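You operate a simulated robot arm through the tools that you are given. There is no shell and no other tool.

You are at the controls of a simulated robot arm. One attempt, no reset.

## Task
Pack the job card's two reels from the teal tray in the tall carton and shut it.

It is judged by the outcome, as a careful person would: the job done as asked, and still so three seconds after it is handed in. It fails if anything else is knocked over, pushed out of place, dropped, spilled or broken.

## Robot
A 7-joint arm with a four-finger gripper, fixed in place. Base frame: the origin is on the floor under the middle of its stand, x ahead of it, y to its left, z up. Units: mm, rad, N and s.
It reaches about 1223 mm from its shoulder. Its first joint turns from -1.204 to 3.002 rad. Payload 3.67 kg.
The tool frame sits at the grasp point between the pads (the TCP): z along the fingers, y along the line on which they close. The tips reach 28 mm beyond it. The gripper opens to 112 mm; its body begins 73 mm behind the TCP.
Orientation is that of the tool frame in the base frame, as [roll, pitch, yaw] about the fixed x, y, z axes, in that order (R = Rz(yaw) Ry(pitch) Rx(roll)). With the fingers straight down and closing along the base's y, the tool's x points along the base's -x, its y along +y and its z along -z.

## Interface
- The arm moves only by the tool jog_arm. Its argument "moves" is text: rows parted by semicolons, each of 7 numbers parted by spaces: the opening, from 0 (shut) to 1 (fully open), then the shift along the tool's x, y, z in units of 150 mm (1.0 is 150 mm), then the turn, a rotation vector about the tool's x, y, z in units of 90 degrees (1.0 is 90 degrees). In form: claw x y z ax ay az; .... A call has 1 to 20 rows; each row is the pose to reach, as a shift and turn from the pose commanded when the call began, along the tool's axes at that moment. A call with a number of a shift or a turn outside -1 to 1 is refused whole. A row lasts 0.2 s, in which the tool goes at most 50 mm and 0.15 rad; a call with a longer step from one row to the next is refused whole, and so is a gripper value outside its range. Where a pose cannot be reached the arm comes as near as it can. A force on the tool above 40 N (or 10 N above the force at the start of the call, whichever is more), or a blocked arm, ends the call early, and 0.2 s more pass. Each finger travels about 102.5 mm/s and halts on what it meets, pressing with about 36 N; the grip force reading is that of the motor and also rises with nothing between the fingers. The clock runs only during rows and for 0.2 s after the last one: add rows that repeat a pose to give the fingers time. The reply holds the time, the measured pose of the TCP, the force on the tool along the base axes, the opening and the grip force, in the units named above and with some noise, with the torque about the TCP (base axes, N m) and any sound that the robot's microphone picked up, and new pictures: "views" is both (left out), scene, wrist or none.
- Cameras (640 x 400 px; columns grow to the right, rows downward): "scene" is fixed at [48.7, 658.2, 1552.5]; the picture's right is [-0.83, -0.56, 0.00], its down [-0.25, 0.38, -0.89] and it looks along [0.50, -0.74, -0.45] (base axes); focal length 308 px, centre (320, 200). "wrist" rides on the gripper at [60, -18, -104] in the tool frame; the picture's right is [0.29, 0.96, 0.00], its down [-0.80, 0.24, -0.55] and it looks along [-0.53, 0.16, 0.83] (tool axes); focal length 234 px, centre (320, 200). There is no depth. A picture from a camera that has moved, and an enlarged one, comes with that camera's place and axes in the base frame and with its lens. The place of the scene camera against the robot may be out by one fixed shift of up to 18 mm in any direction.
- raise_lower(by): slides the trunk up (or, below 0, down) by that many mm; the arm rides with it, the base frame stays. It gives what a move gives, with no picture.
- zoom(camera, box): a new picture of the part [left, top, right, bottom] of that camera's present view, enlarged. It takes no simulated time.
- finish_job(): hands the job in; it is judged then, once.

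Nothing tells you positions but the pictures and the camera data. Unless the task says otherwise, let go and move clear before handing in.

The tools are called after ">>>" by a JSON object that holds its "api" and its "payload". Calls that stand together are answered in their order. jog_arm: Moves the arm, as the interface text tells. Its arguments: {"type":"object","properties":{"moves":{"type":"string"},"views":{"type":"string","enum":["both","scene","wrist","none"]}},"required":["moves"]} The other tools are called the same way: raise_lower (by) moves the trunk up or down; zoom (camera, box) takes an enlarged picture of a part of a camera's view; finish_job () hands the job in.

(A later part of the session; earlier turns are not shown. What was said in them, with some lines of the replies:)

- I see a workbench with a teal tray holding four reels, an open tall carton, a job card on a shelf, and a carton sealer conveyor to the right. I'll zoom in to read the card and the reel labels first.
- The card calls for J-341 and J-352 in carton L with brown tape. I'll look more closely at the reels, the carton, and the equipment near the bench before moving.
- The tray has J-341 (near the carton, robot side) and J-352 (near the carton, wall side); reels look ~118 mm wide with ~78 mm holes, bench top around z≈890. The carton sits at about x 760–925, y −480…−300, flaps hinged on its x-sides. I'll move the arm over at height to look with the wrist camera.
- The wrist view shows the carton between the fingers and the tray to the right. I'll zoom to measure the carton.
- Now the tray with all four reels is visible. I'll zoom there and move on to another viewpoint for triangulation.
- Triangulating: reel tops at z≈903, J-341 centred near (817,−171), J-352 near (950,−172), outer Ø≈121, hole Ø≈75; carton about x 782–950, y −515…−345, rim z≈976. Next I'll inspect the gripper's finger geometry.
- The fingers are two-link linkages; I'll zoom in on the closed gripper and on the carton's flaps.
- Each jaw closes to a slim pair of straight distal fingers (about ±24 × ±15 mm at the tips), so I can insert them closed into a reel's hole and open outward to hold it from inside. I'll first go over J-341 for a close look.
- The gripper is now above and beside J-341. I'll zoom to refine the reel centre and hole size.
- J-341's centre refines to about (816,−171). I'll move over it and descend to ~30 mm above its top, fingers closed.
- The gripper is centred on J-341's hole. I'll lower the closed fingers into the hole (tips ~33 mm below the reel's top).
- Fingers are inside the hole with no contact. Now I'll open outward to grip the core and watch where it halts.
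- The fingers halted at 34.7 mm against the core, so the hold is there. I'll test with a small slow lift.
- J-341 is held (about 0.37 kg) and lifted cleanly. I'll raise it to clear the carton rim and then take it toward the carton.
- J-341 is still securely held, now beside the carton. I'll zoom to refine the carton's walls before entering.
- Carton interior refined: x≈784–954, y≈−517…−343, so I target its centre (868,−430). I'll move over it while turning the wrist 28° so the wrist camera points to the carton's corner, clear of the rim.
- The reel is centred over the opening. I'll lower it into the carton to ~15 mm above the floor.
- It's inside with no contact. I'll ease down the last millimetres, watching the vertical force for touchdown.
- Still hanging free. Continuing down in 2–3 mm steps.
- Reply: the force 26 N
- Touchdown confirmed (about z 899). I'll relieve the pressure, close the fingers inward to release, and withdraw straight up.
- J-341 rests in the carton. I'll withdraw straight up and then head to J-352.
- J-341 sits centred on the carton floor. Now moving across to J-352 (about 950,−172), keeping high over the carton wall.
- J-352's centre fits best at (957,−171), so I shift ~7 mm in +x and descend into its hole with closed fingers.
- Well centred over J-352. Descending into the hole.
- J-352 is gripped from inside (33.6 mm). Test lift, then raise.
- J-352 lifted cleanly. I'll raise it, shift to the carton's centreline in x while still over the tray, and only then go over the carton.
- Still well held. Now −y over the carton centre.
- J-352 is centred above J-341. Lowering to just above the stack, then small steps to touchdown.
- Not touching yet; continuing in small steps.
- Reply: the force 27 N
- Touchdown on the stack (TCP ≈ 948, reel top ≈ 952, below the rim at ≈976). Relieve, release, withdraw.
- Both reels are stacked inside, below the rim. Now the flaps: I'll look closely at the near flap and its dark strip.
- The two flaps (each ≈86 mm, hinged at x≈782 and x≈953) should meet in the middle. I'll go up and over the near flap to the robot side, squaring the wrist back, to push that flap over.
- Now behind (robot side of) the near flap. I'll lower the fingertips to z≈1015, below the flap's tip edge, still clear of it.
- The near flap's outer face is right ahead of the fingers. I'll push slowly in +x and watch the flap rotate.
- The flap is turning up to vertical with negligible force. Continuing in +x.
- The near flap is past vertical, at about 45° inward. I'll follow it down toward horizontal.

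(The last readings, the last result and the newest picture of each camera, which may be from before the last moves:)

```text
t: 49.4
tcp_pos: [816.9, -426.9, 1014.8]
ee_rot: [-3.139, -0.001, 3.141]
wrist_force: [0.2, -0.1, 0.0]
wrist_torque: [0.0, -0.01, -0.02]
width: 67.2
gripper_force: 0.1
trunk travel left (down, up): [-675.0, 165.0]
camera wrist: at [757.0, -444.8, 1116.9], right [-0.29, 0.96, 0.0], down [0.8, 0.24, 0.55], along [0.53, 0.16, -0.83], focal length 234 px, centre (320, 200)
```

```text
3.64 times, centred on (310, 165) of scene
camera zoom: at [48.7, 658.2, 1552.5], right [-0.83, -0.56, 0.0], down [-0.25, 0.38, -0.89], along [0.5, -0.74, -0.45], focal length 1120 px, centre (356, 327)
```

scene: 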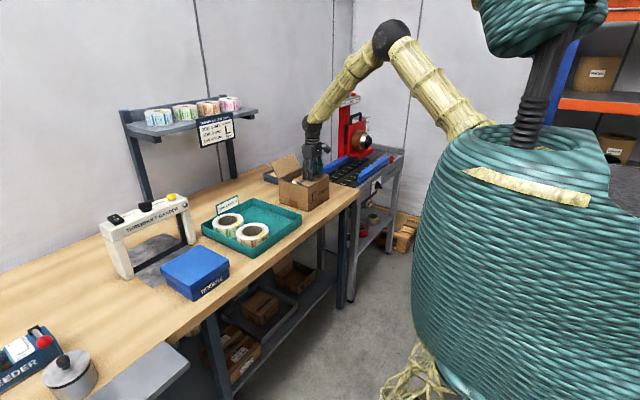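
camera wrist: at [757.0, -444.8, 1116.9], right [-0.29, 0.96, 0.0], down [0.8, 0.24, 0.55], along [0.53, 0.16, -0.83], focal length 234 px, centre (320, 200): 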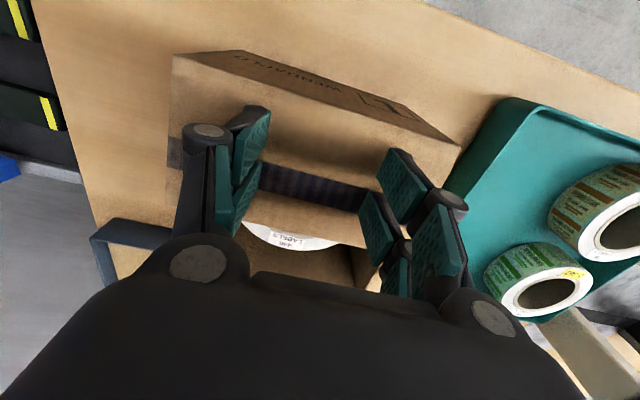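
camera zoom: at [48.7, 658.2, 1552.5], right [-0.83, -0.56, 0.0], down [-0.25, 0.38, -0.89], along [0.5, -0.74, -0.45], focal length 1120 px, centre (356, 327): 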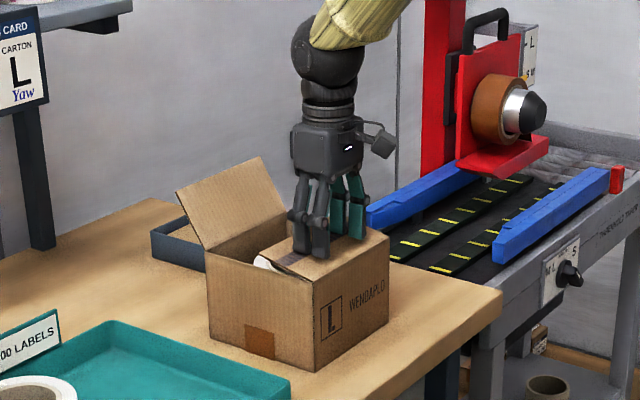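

Nearly flat. I'll press a little further down in small steps and watch the force.

>>> {"api": "jog_arm", "payload": {"moves": "0.6 0 0 0.02 0 0 0; 0.6 0 0 0.035 0 0 0; 0.6 0 0 0.035 0 0 0", "views": "none"}}

>>> {"api": "jog_arm", "payload": {"moves": "0.6 0 0 0.01 0 0 0; 0.6 0 0 0.02 0 0 0; 0.6 0 0 0.02 0 0 0", "views": "both"}}

>>> {"api": "zoom", "payload": {"camera": "scene", "box": [250, 110, 370, 220]}}

```text
t: 50.2
tcp_pos: [816.7, -427.3, 1008.7]
ee_rot: [3.141, -0.001, -3.14]
wrist_force: [-0.5, 0.0, 0.0]
wrist_torque: [0.01, 0.02, 0.0]
width: 66.9
gripper_force: 0.0
trunk travel left (down, up): [-675.0, 165.0]
```

```text
t: 51.0
tcp_pos: [817.4, -427.7, 1005.8]
ee_rot: [3.14, -0.001, 3.14]
wrist_force: [0.1, 0.1, 0.8]
wrist_torque: [0.02, -0.02, -0.02]
width: 67.4
gripper_force: 0.1
trunk travel left (down, up): [-675.0, 165.0]
camera wrist: at [756.6, -446.1, 1108.8], right [-0.29, 0.96, 0.0], down [0.8, 0.24, 0.55], along [0.53, 0.16, -0.83], focal length 234 px, centre (320, 200)
```

scene: 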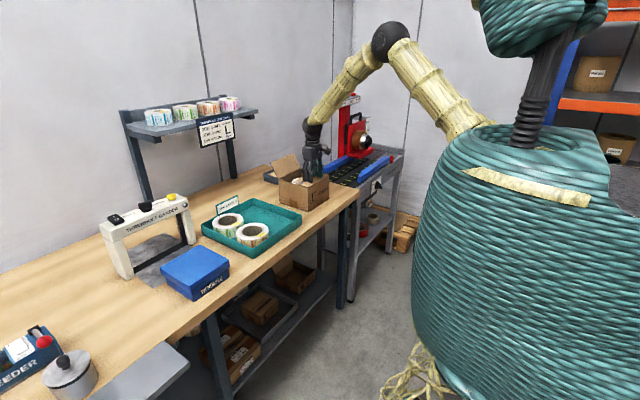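
wrist: 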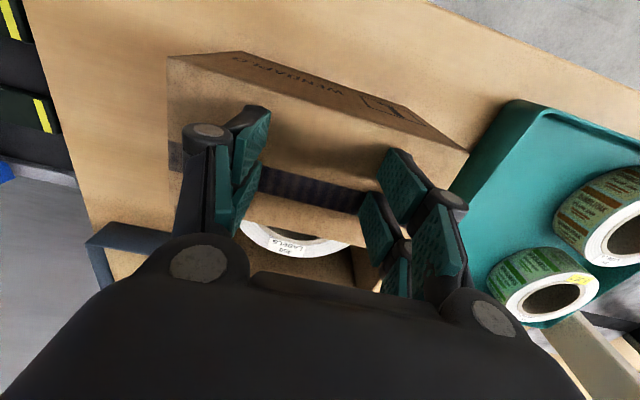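

```text
3.64 times, centred on (310, 165) of scene
camera zoom: at [48.7, 658.2, 1552.5], right [-0.83, -0.56, 0.0], down [-0.25, 0.38, -0.89], along [0.5, -0.74, -0.45], focal length 1120 px, centre (356, 327)
```

zoom: 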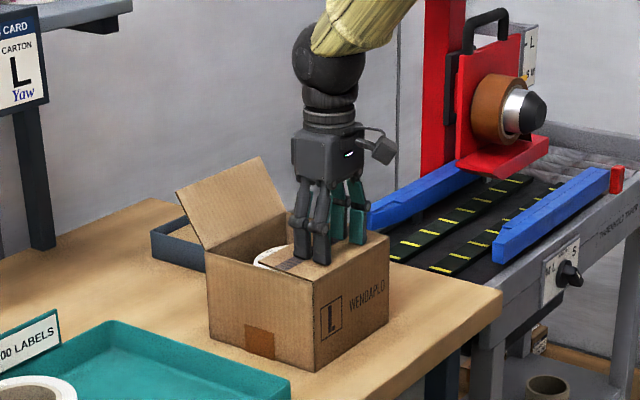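

Still no resistance; a few more millimetres to bring it to level.

>>> {"api": "jog_arm", "payload": {"moves": "0.6 0 0 0.01 0 0 0; 0.6 0 0 0.02 0 0 0; 0.6 0 0 0.02 0 0 0", "views": "none"}}

>>> {"api": "jog_arm", "payload": {"moves": "0.6 0 0 0.01 0 0 0; 0.6 0 0 0.02 0 0 0; 0.6 0 0 0.02 0 0 0", "views": "wrist"}}

>>> {"api": "zoom", "payload": {"camera": "scene", "box": [265, 140, 345, 215]}}

```text
t: 51.8
tcp_pos: [816.2, -427.9, 1003.9]
ee_rot: [-3.141, 0.0, -3.141]
wrist_force: [-0.5, 0.7, 3.0]
wrist_torque: [-0.02, -0.01, 0.01]
width: 67.2
gripper_force: 0.3
trunk travel left (down, up): [-675.0, 165.0]
```

```text
t: 52.6
tcp_pos: [815.9, -427.3, 1001.0]
ee_rot: [3.141, 0.001, 3.141]
wrist_force: [-0.1, -0.7, 18.2]
wrist_torque: [-0.14, 0.1, 0.03]
width: 69.1
gripper_force: 0.8
trunk travel left (down, up): [-675.0, 165.0]
camera wrist: at [756.5, -445.1, 1104.7], right [-0.29, 0.96, 0.0], down [0.8, 0.24, 0.56], along [0.53, 0.16, -0.83], focal length 234 px, centre (320, 200)
```

wrist: 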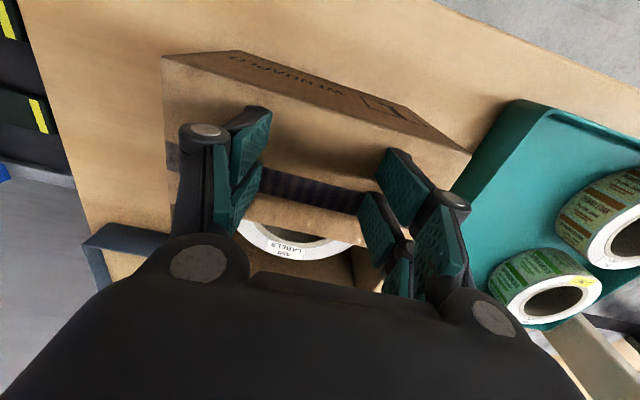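

```text
5.33 times, centred on (305, 178) of scene
camera zoom: at [48.7, 658.2, 1552.5], right [-0.83, -0.56, 0.0], down [-0.25, 0.38, -0.89], along [0.5, -0.74, -0.45], focal length 1643 px, centre (400, 320)
```

zoom: 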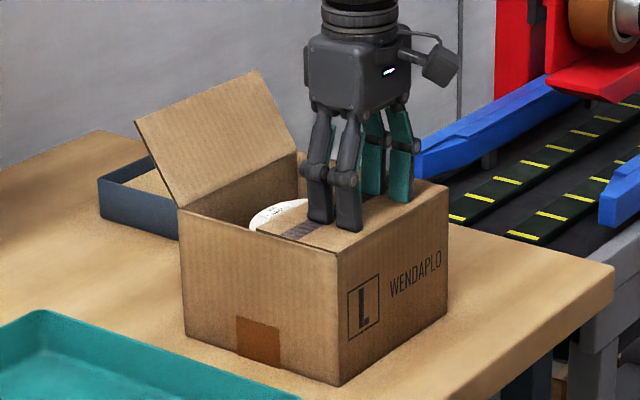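

Firm resistance now: the flap is at its stop, flat. I'll lift off and check that it stays.

>>> {"api": "jog_arm", "payload": {"moves": "0.6 0 0 -0.05 0 0 0; 0.6 0 0 -0.3 0 0 0; 0.6 0 0 -0.6 0 0 0; 0.6 0 0 -0.9 0 0 0; 0.6 0 0 -0.9 0 0 0", "views": "both"}}

>>> {"api": "zoom", "payload": {"camera": "scene", "box": [265, 140, 345, 215]}}

>>> {"api": "zoom", "payload": {"camera": "wrist", "box": [130, 50, 500, 290]}}

```text
t: 53.8
tcp_pos: [818.2, -428.7, 1132.9]
ee_rot: [3.141, -0.002, -3.142]
wrist_force: [-0.3, 0.2, 0.1]
wrist_torque: [-0.02, 0.02, -0.01]
width: 67.2
gripper_force: 0.1
trunk travel left (down, up): [-675.0, 165.0]
camera wrist: at [758.0, -447.2, 1236.0], right [-0.29, 0.96, 0.0], down [0.8, 0.24, 0.55], along [0.53, 0.16, -0.83], focal length 234 px, centre (320, 200)
```

scene: 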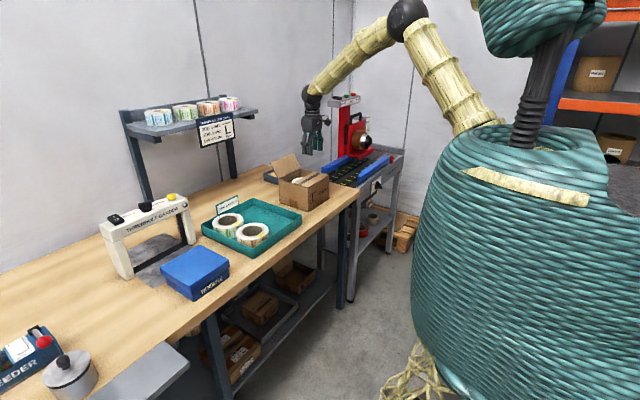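
wrist: 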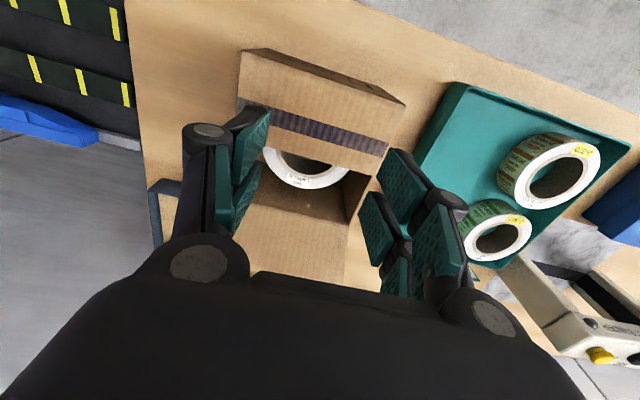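

```text
5.33 times, centred on (305, 178) of scene
camera zoom: at [48.7, 658.2, 1552.5], right [-0.83, -0.56, 0.0], down [-0.25, 0.38, -0.89], along [0.5, -0.74, -0.45], focal length 1643 px, centre (400, 320)
```

zoom: 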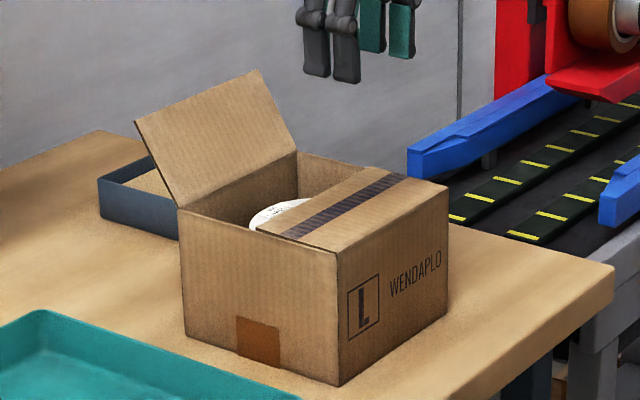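

```text
1.67 times, centred on (315, 170) of wrist
camera zoom: at [758.0, -447.2, 1236.0], right [-0.29, 0.96, 0.0], down [0.8, 0.24, 0.55], along [0.53, 0.16, -0.83], focal length 390 px, centre (328, 250)
```

zoom: 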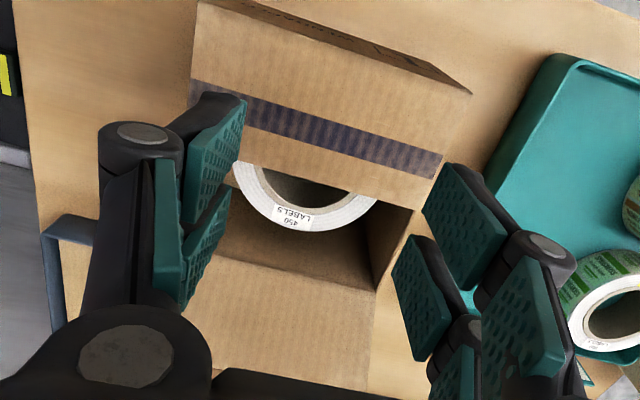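

The near flap stays flat by itself. Now I'll pass over the far flap to its wall side to push it back toward the robot, checking reach as I go.

>>> {"api": "jog_arm", "payload": {"moves": "0.6 -0.25 0 0 0 0 0; 0.6 -0.5 0 0 0 0 0; 0.6 -0.75 0 0 0 0 0; 0.6 -1 0 0 0 0 0", "views": "none"}}

>>> {"api": "jog_arm", "payload": {"moves": "0.6 -0.25 0 0 0 0 0; 0.6 -0.53 0 0 0 0 0; 0.6 -0.53 0 0 0 0 0", "views": "both"}}

>>> {"api": "zoom", "payload": {"camera": "scene", "box": [230, 80, 350, 215]}}

```text
t: 54.8
tcp_pos: [966.3, -430.2, 1132.6]
ee_rot: [3.14, -0.004, -3.14]
wrist_force: [-0.7, -0.3, 0.3]
wrist_torque: [0.01, 0.04, 0.03]
width: 67.1
gripper_force: 0.1
trunk travel left (down, up): [-675.0, 165.0]
```

```text
t: 55.6
tcp_pos: [1039.7, -426.6, 1135.4]
ee_rot: [3.141, 0.002, -3.141]
wrist_force: [-0.7, -0.6, 1.0]
wrist_torque: [-0.01, -0.05, 0.01]
width: 67.1
gripper_force: 0.1
out of reach, approached as far as the arm can: row 2, 3
trunk travel left (down, up): [-675.0, 165.0]
camera wrist: at [980.3, -444.5, 1238.9], right [-0.29, 0.96, 0.0], down [0.8, 0.24, 0.55], along [0.53, 0.16, -0.83], focal length 234 px, centre (320, 200)
```

scene: 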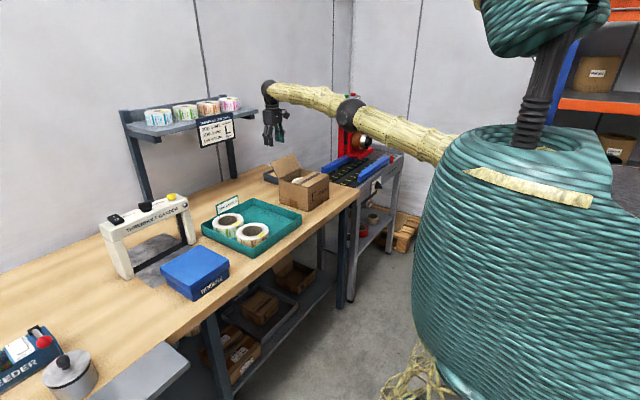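
wrist: 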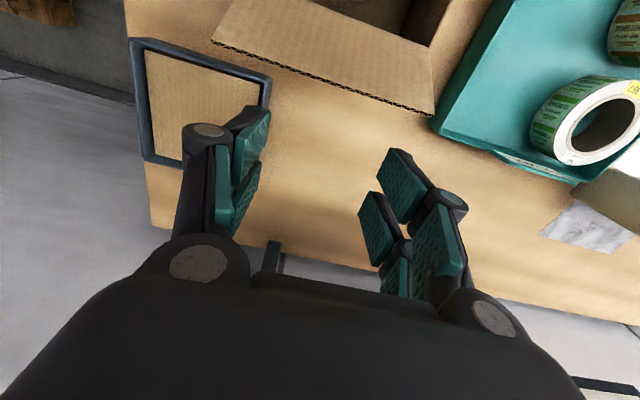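

```text
2.96 times, centred on (290, 148) of scene
camera zoom: at [48.7, 658.2, 1552.5], right [-0.83, -0.56, 0.0], down [-0.25, 0.38, -0.89], along [0.5, -0.74, -0.45], focal length 913 px, centre (409, 356)
```

zoom: 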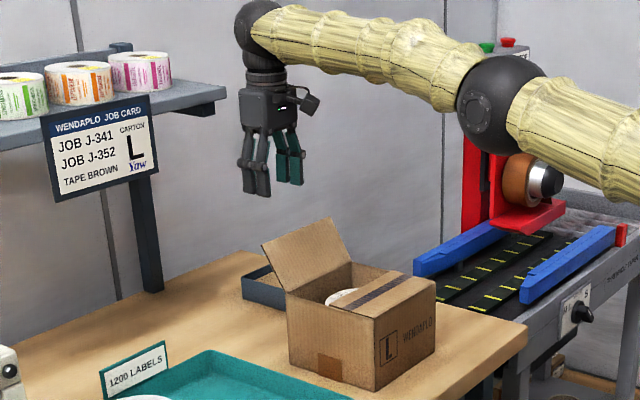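

The arm is near its reach limit at x≈1040, but that is behind the flap tip (x≈1000, z≈1042). I'll descend with the trunk instead, so the arm keeps its posture.

>>> {"api": "raise_lower", "payload": {"by": -60}}

>>> {"api": "jog_arm", "payload": {"moves": "0.6 0 0 0 0 0 0", "views": "both"}}

>>> {"api": "zoom", "payload": {"camera": "scene", "box": [230, 80, 350, 215]}}

```text
t: 56.6
tcp_pos: [1042.7, -427.7, 1073.4]
ee_rot: [-3.141, -0.001, 3.142]
wrist_force: [0.2, 0.2, 0.0]
wrist_torque: [0.0, -0.02, -0.02]
width: 67.3
gripper_force: 0.0
trunk travel left (down, up): [-615.0, 225.0]
```

```text
t: 57.0
tcp_pos: [1042.7, -426.7, 1073.0]
ee_rot: [-3.14, 0.0, -3.141]
wrist_force: [0.0, 0.1, 0.8]
wrist_torque: [0.02, 0.0, -0.01]
width: 67.2
gripper_force: 0.1
trunk travel left (down, up): [-615.0, 225.0]
camera wrist: at [982.6, -445.3, 1176.5], right [-0.29, 0.96, 0.0], down [0.8, 0.24, 0.55], along [0.53, 0.16, -0.83], focal length 234 px, centre (320, 200)
```

scene: 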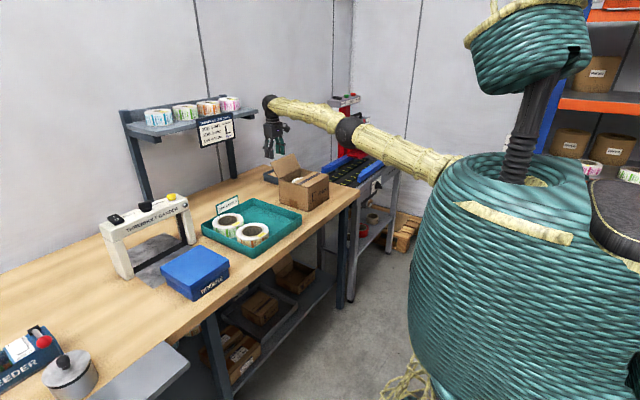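
wrist: 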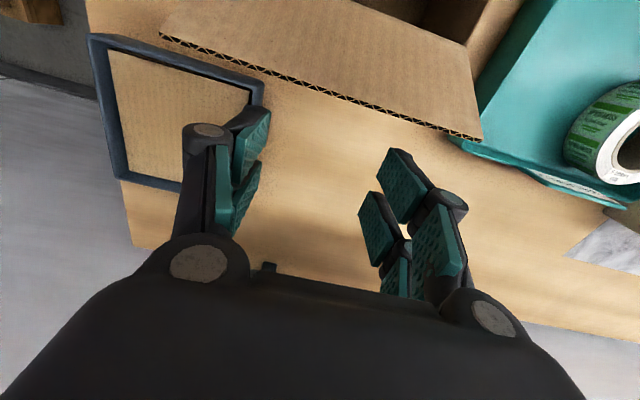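

```text
2.96 times, centred on (290, 148) of scene
camera zoom: at [48.7, 658.2, 1552.5], right [-0.83, -0.56, 0.0], down [-0.25, 0.38, -0.89], along [0.5, -0.74, -0.45], focal length 913 px, centre (409, 356)
```

zoom: 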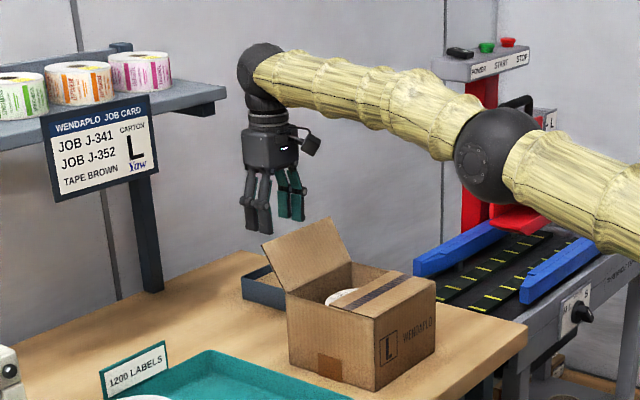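

Clearance to the flap tip is about 15 mm. Another 28 mm down with the trunk, then a gentle push toward −x.

>>> {"api": "raise_lower", "payload": {"by": -28}}

>>> {"api": "jog_arm", "payload": {"moves": "0.6 0.1 0 0 0 0 0; 0.6 0.2 0 0 0 0 0; 0.6 0.3 0 0 0 0 0; 0.6 0.36 0 0 0 0 0", "views": "both"}}

>>> {"api": "zoom", "payload": {"camera": "scene", "box": [230, 80, 350, 215]}}

```text
t: 57.7
tcp_pos: [1041.4, -428.1, 1045.6]
ee_rot: [-3.141, -0.001, -3.141]
wrist_force: [-0.2, -1.0, -0.5]
wrist_torque: [0.01, 0.01, 0.02]
width: 66.9
gripper_force: 0.0
trunk travel left (down, up): [-587.0, 253.0]
```

```text
t: 58.7
tcp_pos: [988.1, -426.7, 1045.2]
ee_rot: [3.141, 0.0, -3.141]
wrist_force: [-0.2, -0.8, -0.3]
wrist_torque: [-0.01, 0.02, 0.04]
width: 67.3
gripper_force: 0.0
trunk travel left (down, up): [-587.0, 253.0]
camera wrist: at [928.1, -444.9, 1148.1], right [-0.29, 0.96, 0.0], down [0.8, 0.24, 0.55], along [0.53, 0.16, -0.83], focal length 234 px, centre (320, 200)
```

scene: 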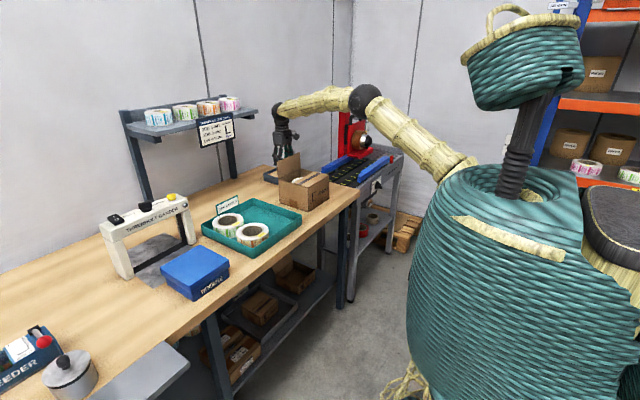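
wrist: 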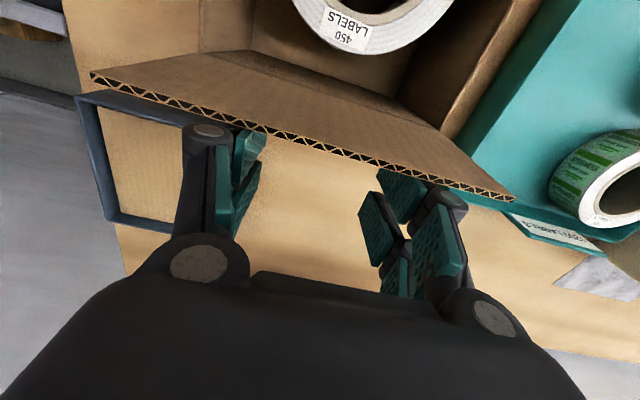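

```text
2.96 times, centred on (290, 148) of scene
camera zoom: at [48.7, 658.2, 1552.5], right [-0.83, -0.56, 0.0], down [-0.25, 0.38, -0.89], along [0.5, -0.74, -0.45], focal length 913 px, centre (409, 356)
```

zoom: 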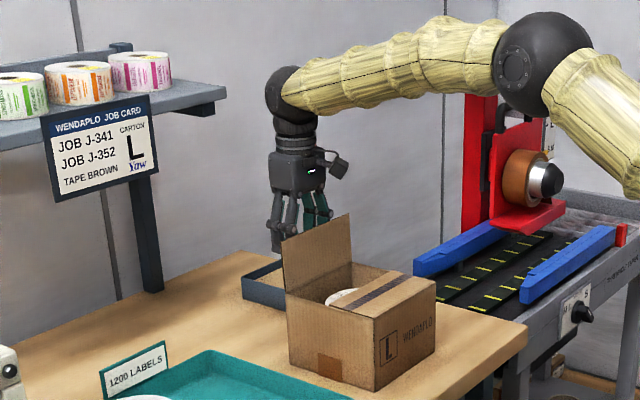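

The far flap is near vertical. Continue pushing −x past vertical.

>>> {"api": "jog_arm", "payload": {"moves": "0.6 0.1 0 0 0 0 0; 0.6 0.2 0 0 0 0 0; 0.6 0.3 0 0 0 0 0; 0.6 0.34 0 0 0 0 0", "views": "both"}}

>>> {"api": "zoom", "payload": {"camera": "scene", "box": [230, 80, 350, 215]}}

```text
t: 59.7
tcp_pos: [937.7, -426.6, 1045.6]
ee_rot: [-3.141, 0.0, -3.141]
wrist_force: [0.4, -0.1, -0.3]
wrist_torque: [0.01, -0.03, 0.03]
width: 67.2
gripper_force: 0.1
trunk travel left (down, up): [-587.0, 253.0]
camera wrist: at [877.6, -445.4, 1148.2], right [-0.29, 0.96, 0.0], down [0.8, 0.24, 0.55], along [0.53, 0.16, -0.83], focal length 234 px, centre (320, 200)
```

scene: 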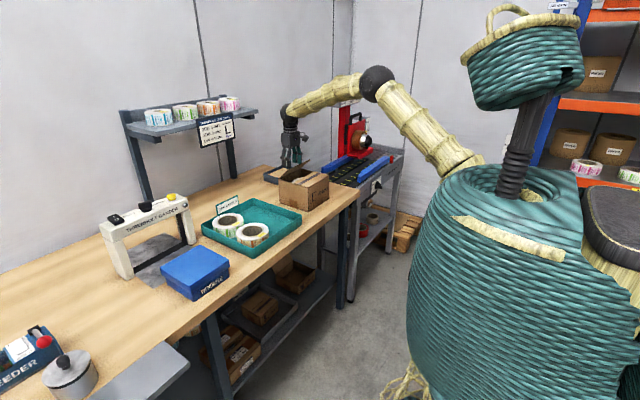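
wrist: 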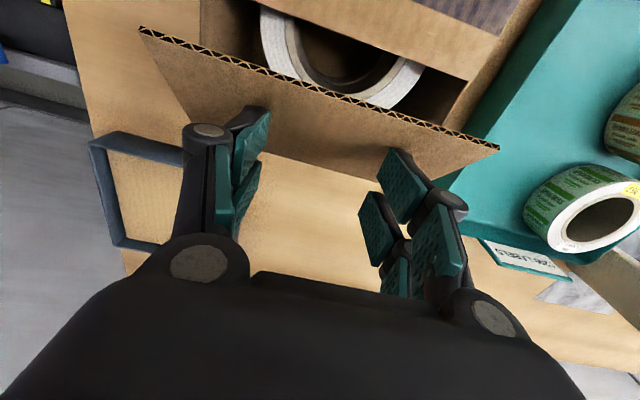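

```text
2.96 times, centred on (290, 148) of scene
camera zoom: at [48.7, 658.2, 1552.5], right [-0.83, -0.56, 0.0], down [-0.25, 0.38, -0.89], along [0.5, -0.74, -0.45], focal length 913 px, centre (409, 356)
```

zoom: 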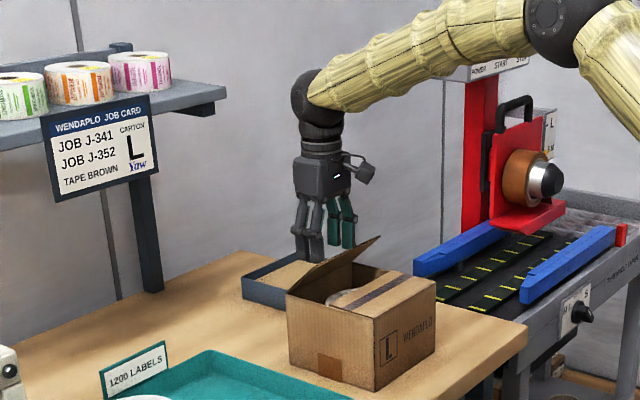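

The far flap is ~45° inward. Following it down to horizontal.

>>> {"api": "jog_arm", "payload": {"moves": "0.6 0.05 0 0.06 0 0 0; 0.6 0.1 0 0.12 0 0 0; 0.6 0.12 0 0.17 0 0 0; 0.6 0.12 0 0.22 0 0 0; 0.6 0.12 0 0.22 0 0 0", "views": "both"}}

>>> {"api": "zoom", "payload": {"camera": "scene", "box": [265, 130, 345, 215]}}

```text
t: 60.9
tcp_pos: [919.7, -426.1, 1012.6]
ee_rot: [3.141, -0.001, -3.141]
wrist_force: [-0.4, 0.8, 0.4]
wrist_torque: [0.0, 0.03, -0.01]
width: 67.3
gripper_force: 0.0
trunk travel left (down, up): [-587.0, 253.0]
camera wrist: at [859.3, -444.9, 1115.3], right [-0.29, 0.96, 0.0], down [0.8, 0.24, 0.55], along [0.53, 0.16, -0.83], focal length 234 px, centre (320, 200)
```

scene: 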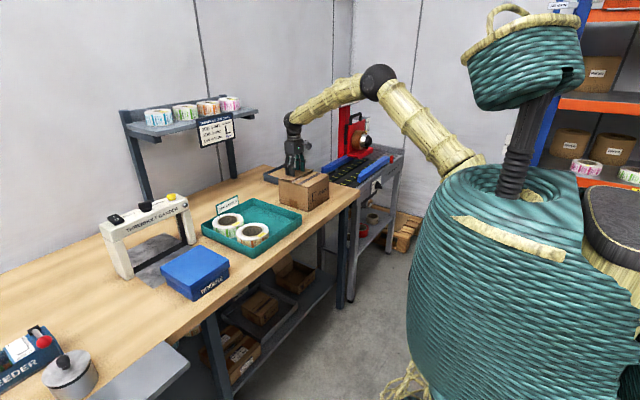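
wrist: 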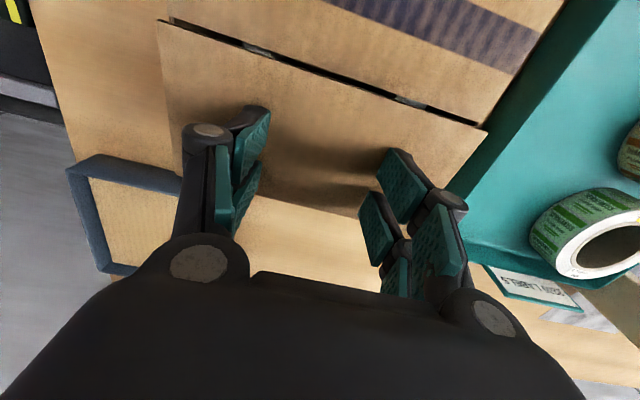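

```text
4.71 times, centred on (305, 172) of scene
camera zoom: at [48.7, 658.2, 1552.5], right [-0.83, -0.56, 0.0], down [-0.25, 0.38, -0.89], along [0.5, -0.74, -0.45], focal length 1450 px, centre (391, 329)
```

zoom: 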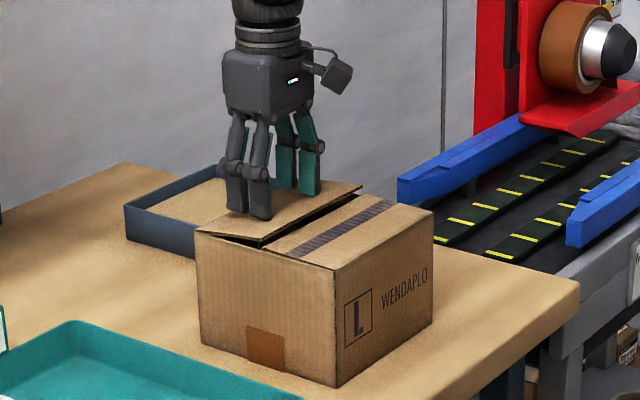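

Nearly shut, with a small gap at the seam. Pressing down the last ~10 mm in small steps.

>>> {"api": "jog_arm", "payload": {"moves": "0.6 0 0 0.02 0 0 0; 0.6 0 0 0.04 0 0 0; 0.6 0 0 0.055 0 0 0; 0.6 0 0 0.055 0 0 0", "views": "none"}}

>>> {"api": "jog_arm", "payload": {"moves": "0.6 0 0 0.01 0 0 0; 0.6 0 0 0.015 0 0 0; 0.6 0 0 0.015 0 0 0", "views": "both"}}

>>> {"api": "zoom", "payload": {"camera": "scene", "box": [265, 130, 345, 215]}}

```text
t: 61.9
tcp_pos: [919.2, -427.8, 1005.1]
ee_rot: [3.141, -0.001, 3.141]
wrist_force: [0.7, 0.4, 0.4]
wrist_torque: [0.01, -0.03, -0.02]
width: 67.1
gripper_force: 0.2
trunk travel left (down, up): [-587.0, 253.0]
```

```text
t: 62.7
tcp_pos: [919.6, -428.0, 1002.5]
ee_rot: [-3.141, 0.001, -3.142]
wrist_force: [0.4, -0.2, 0.7]
wrist_torque: [-0.03, -0.03, 0.01]
width: 67.4
gripper_force: 0.3
trunk travel left (down, up): [-587.0, 253.0]
camera wrist: at [859.4, -445.2, 1105.9], right [-0.29, 0.96, 0.0], down [0.8, 0.24, 0.55], along [0.53, 0.16, -0.83], focal length 234 px, centre (320, 200)
```

scene: 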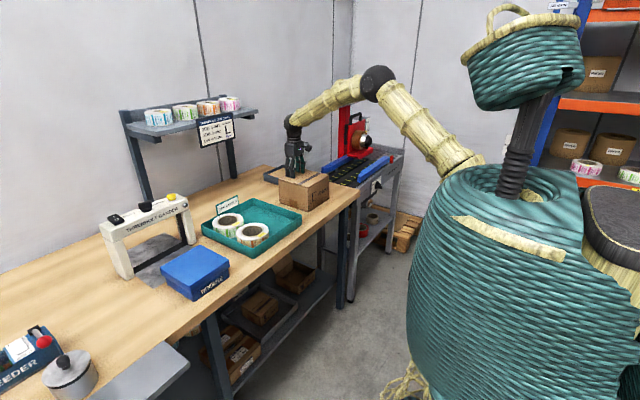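
wrist: 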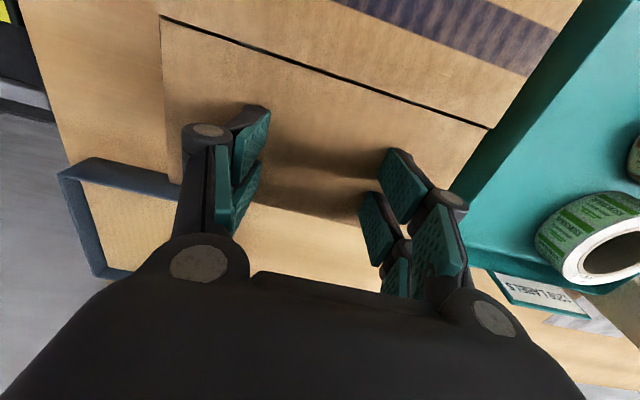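

```text
4.71 times, centred on (305, 172) of scene
camera zoom: at [48.7, 658.2, 1552.5], right [-0.83, -0.56, 0.0], down [-0.25, 0.38, -0.89], along [0.5, -0.74, -0.45], focal length 1450 px, centre (391, 329)
```

zoom: 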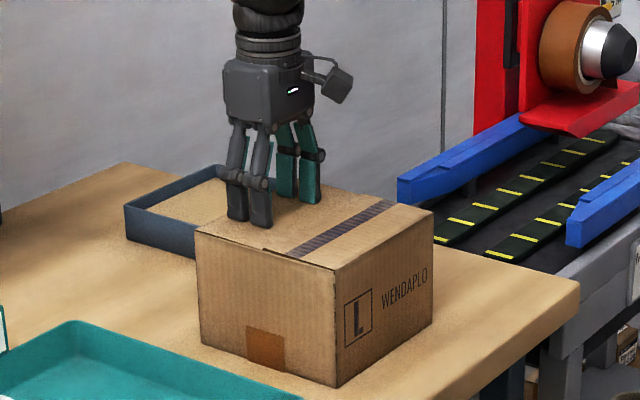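

Just about flush. A final few millimetres until firm resistance.

>>> {"api": "jog_arm", "payload": {"moves": "0.6 0 0 0.01 0 0 0; 0.6 0 0 0.015 0 0 0; 0.6 0 0 0.015 0 0 0", "views": "none"}}

>>> {"api": "jog_arm", "payload": {"moves": "0.6 0 0 0.01 0 0 0; 0.6 0 0 0.013 0 0 0; 0.6 0 0 0.013 0 0 0", "views": "wrist"}}

```text
t: 63.5
tcp_pos: [918.3, -426.0, 1002.7]
ee_rot: [-3.141, 0.002, 3.14]
wrist_force: [5.4, -1.5, 13.7]
wrist_torque: [-0.19, -0.22, 0.04]
width: 68.6
gripper_force: 0.5
trunk travel left (down, up): [-587.0, 253.0]
```

```text
t: 64.3
tcp_pos: [918.1, -426.0, 1002.0]
ee_rot: [-3.139, 0.006, -3.141]
wrist_force: [6.1, -0.9, 24.7]
wrist_torque: [-0.17, -0.39, 0.02]
width: 66.1
gripper_force: 0.0
trunk travel left (down, up): [-587.0, 253.0]
camera wrist: at [857.5, -443.4, 1104.8], right [-0.29, 0.96, 0.0], down [0.79, 0.24, 0.56], along [0.53, 0.16, -0.83], focal length 234 px, centre (320, 200)
```

wrist: 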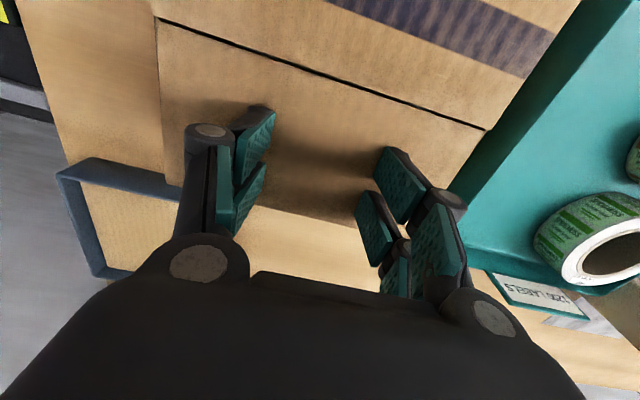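

Firm resistance at 25 N, so the far flap is at its stop. Lifting straight off and checking both flaps stay shut.

>>> {"api": "jog_arm", "payload": {"moves": "0.6 0 0 -0.03 0 0 0; 0.6 0 0 -0.1 0 0 0; 0.6 0 0 -0.4 0 0 0; 0.6 0 0 -0.7 0 0 0; 0.6 0 0 -1 0 0 0; 0.6 0 0 -1 0 0 0", "views": "both"}}

>>> {"api": "zoom", "payload": {"camera": "scene", "box": [265, 130, 345, 215]}}

>>> {"api": "zoom", "payload": {"camera": "wrist", "box": [130, 0, 540, 250]}}

```text
t: 65.7
tcp_pos: [920.2, -429.0, 1146.6]
ee_rot: [3.14, -0.001, 3.141]
wrist_force: [0.5, 0.1, -0.7]
wrist_torque: [0.04, -0.01, -0.01]
width: 67.4
gripper_force: 0.1
trunk travel left (down, up): [-587.0, 253.0]
camera wrist: at [862.1, -447.0, 1250.0], right [-0.29, 0.96, 0.0], down [0.8, 0.24, 0.55], along [0.53, 0.16, -0.83], focal length 234 px, centre (320, 200)
```

scene: 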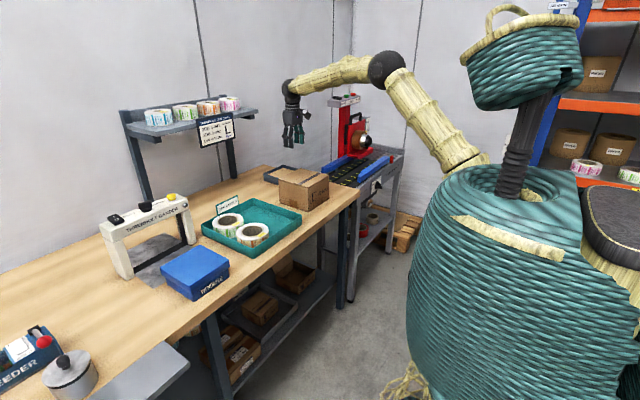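
wrist: 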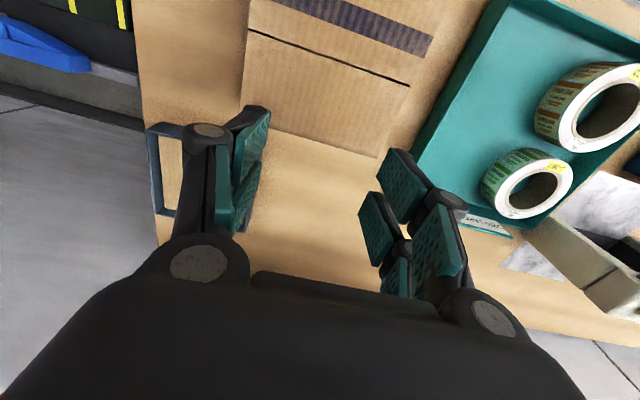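

```text
4.71 times, centred on (305, 172) of scene
camera zoom: at [48.7, 658.2, 1552.5], right [-0.83, -0.56, 0.0], down [-0.25, 0.38, -0.89], along [0.5, -0.74, -0.45], focal length 1450 px, centre (391, 329)
```

zoom: 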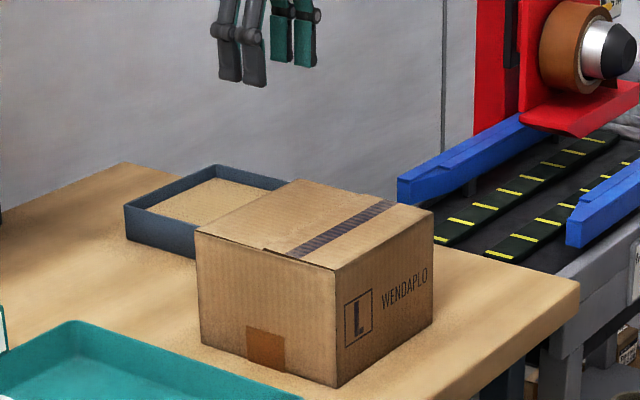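

```text
1.56 times, centred on (335, 125) of wrist
camera zoom: at [862.1, -447.0, 1250.0], right [-0.29, 0.96, 0.0], down [0.8, 0.24, 0.55], along [0.53, 0.16, -0.83], focal length 366 px, centre (297, 317)
```

zoom: 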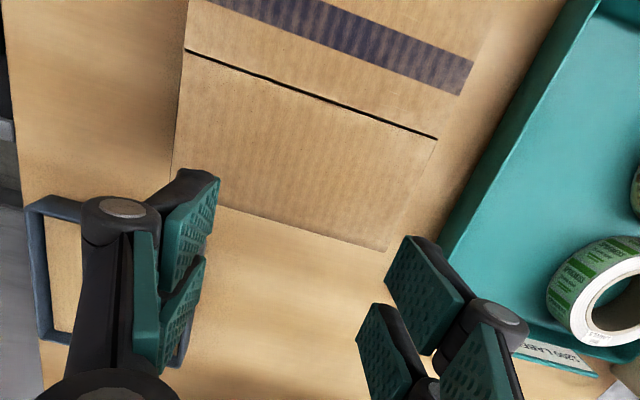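

Both flaps lie flat and the carton hasn't moved. I'll back the arm well clear toward its start side and re-check after some seconds that everything holds.

>>> {"api": "jog_arm", "payload": {"moves": "0.6 0.25 0 -0.1 0 0 0; 0.6 0.5 0 -0.2 0 0 0; 0.6 0.75 0 -0.3 0 0 0; 0.6 1 0 -0.4 0 0 0; 0.6 1 0 -0.4 0 0 0", "views": "none"}}

>>> {"api": "jog_arm", "payload": {"moves": "0.6 0.25 0 0 0 0 0; 0.6 0.5 0 0 0 0 0; 0.6 0.75 0 0 0 0 0; 0.6 1 0 0 0 0 0; 0.6 1 0 0 0 0 0; 0.6 1 0 0 0 0 0; 0.6 1 0 0 0 0 0; 0.6 1 0 0 0 0 0; 0.6 1 0 0 0 0 0; 0.6 1 0 0 0 0 0; 0.6 1 0 0 0 0 0; 0.6 1 0 0 0 0 0; 0.6 1 0 0 0 0 0; 0.6 1 0 0 0 0 0; 0.6 1 0 0 0 0 0", "views": "both"}}

>>> {"api": "zoom", "payload": {"camera": "scene", "box": [265, 140, 345, 215]}}

>>> {"api": "zoom", "payload": {"camera": "scene", "box": [190, 180, 310, 260]}}

>>> {"api": "zoom", "payload": {"camera": "wrist", "box": [160, 80, 480, 290]}}

```text
t: 66.9
tcp_pos: [771.0, -428.3, 1208.3]
ee_rot: [3.141, -0.002, -3.141]
wrist_force: [0.8, 0.0, -0.7]
wrist_torque: [0.0, 0.03, -0.02]
width: 67.5
gripper_force: 0.1
trunk travel left (down, up): [-587.0, 253.0]
```

```text
t: 70.1
tcp_pos: [618.9, -427.5, 1205.4]
ee_rot: [-3.141, 0.0, 3.141]
wrist_force: [0.1, -0.3, -0.2]
wrist_torque: [0.01, -0.01, -0.02]
width: 67.2
gripper_force: 0.2
trunk travel left (down, up): [-587.0, 253.0]
camera wrist: at [559.7, -446.1, 1309.1], right [-0.29, 0.96, 0.0], down [0.8, 0.24, 0.55], along [0.53, 0.16, -0.83], focal length 234 px, centre (320, 200)
```

scene: 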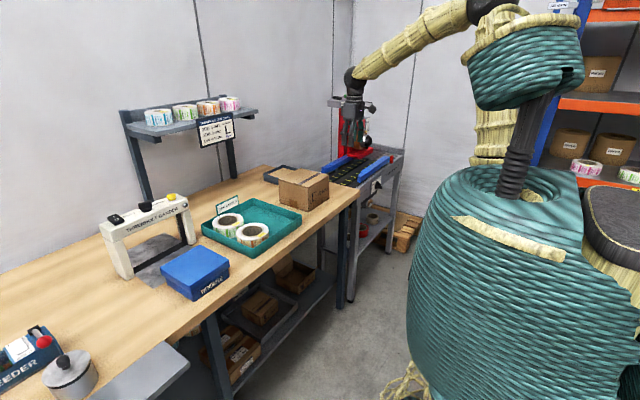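
wrist: 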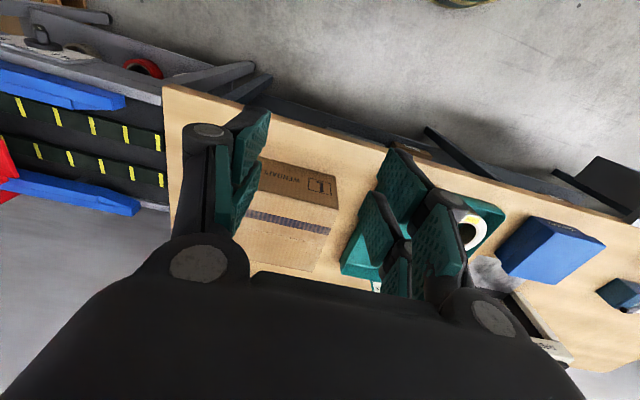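

```text
5.33 times, centred on (305, 178) of scene
camera zoom: at [48.7, 658.2, 1552.5], right [-0.83, -0.56, 0.0], down [-0.25, 0.38, -0.89], along [0.5, -0.74, -0.45], focal length 1643 px, centre (400, 320)
```

zoom: 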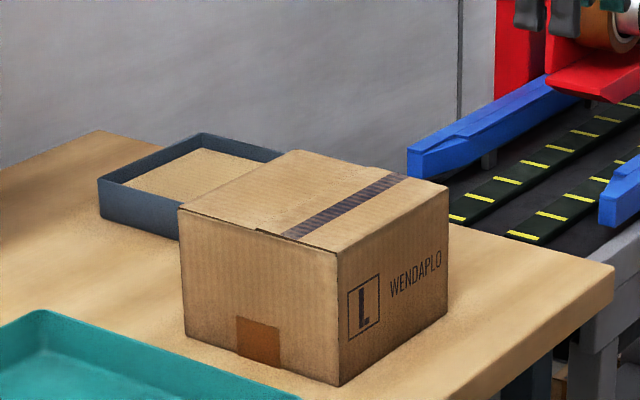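

```text
5.00 times, centred on (250, 220) of scene
camera zoom: at [48.7, 658.2, 1552.5], right [-0.83, -0.56, 0.0], down [-0.25, 0.38, -0.89], along [0.5, -0.74, -0.45], focal length 1540 px, centre (670, 100)
```

zoom: 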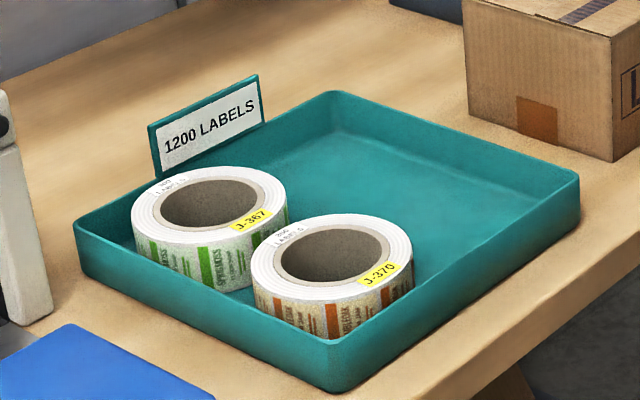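

```text
1.90 times, centred on (320, 185) of wrist
camera zoom: at [559.7, -446.1, 1309.1], right [-0.29, 0.96, 0.0], down [0.8, 0.24, 0.55], along [0.53, 0.16, -0.83], focal length 446 px, centre (320, 229)
```

zoom: 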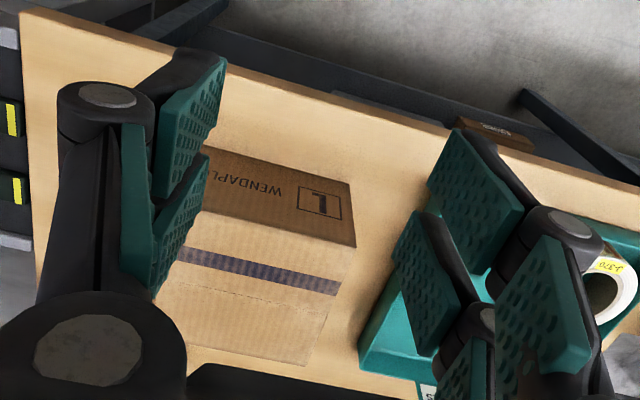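

The carton holds J-341 and J-352 and both flaps have stayed flat for over four seconds. The other two reels, the tray and the rest of the bench are undisturbed, and the arm is clear, so I'm handing the job in.

>>> {"api": "finish_job", "payload": {}}

```text
The job is handed in.
```

J-341 and J-352 are packed in the tall carton (size L), stacked flat with J-352 on top, and I've handed the job in. Both flaps are folded shut. They were still flat about four seconds after I let go.

I only folded the flaps. The job card also says "TAPE BROWN", but you asked for the carton to be shut, so I did not tape it.

The carton stayed where it was, and the other two reels (J-367 and J-370), the tray and the rest of the bench look undisturbed. The arm is clear of everything.
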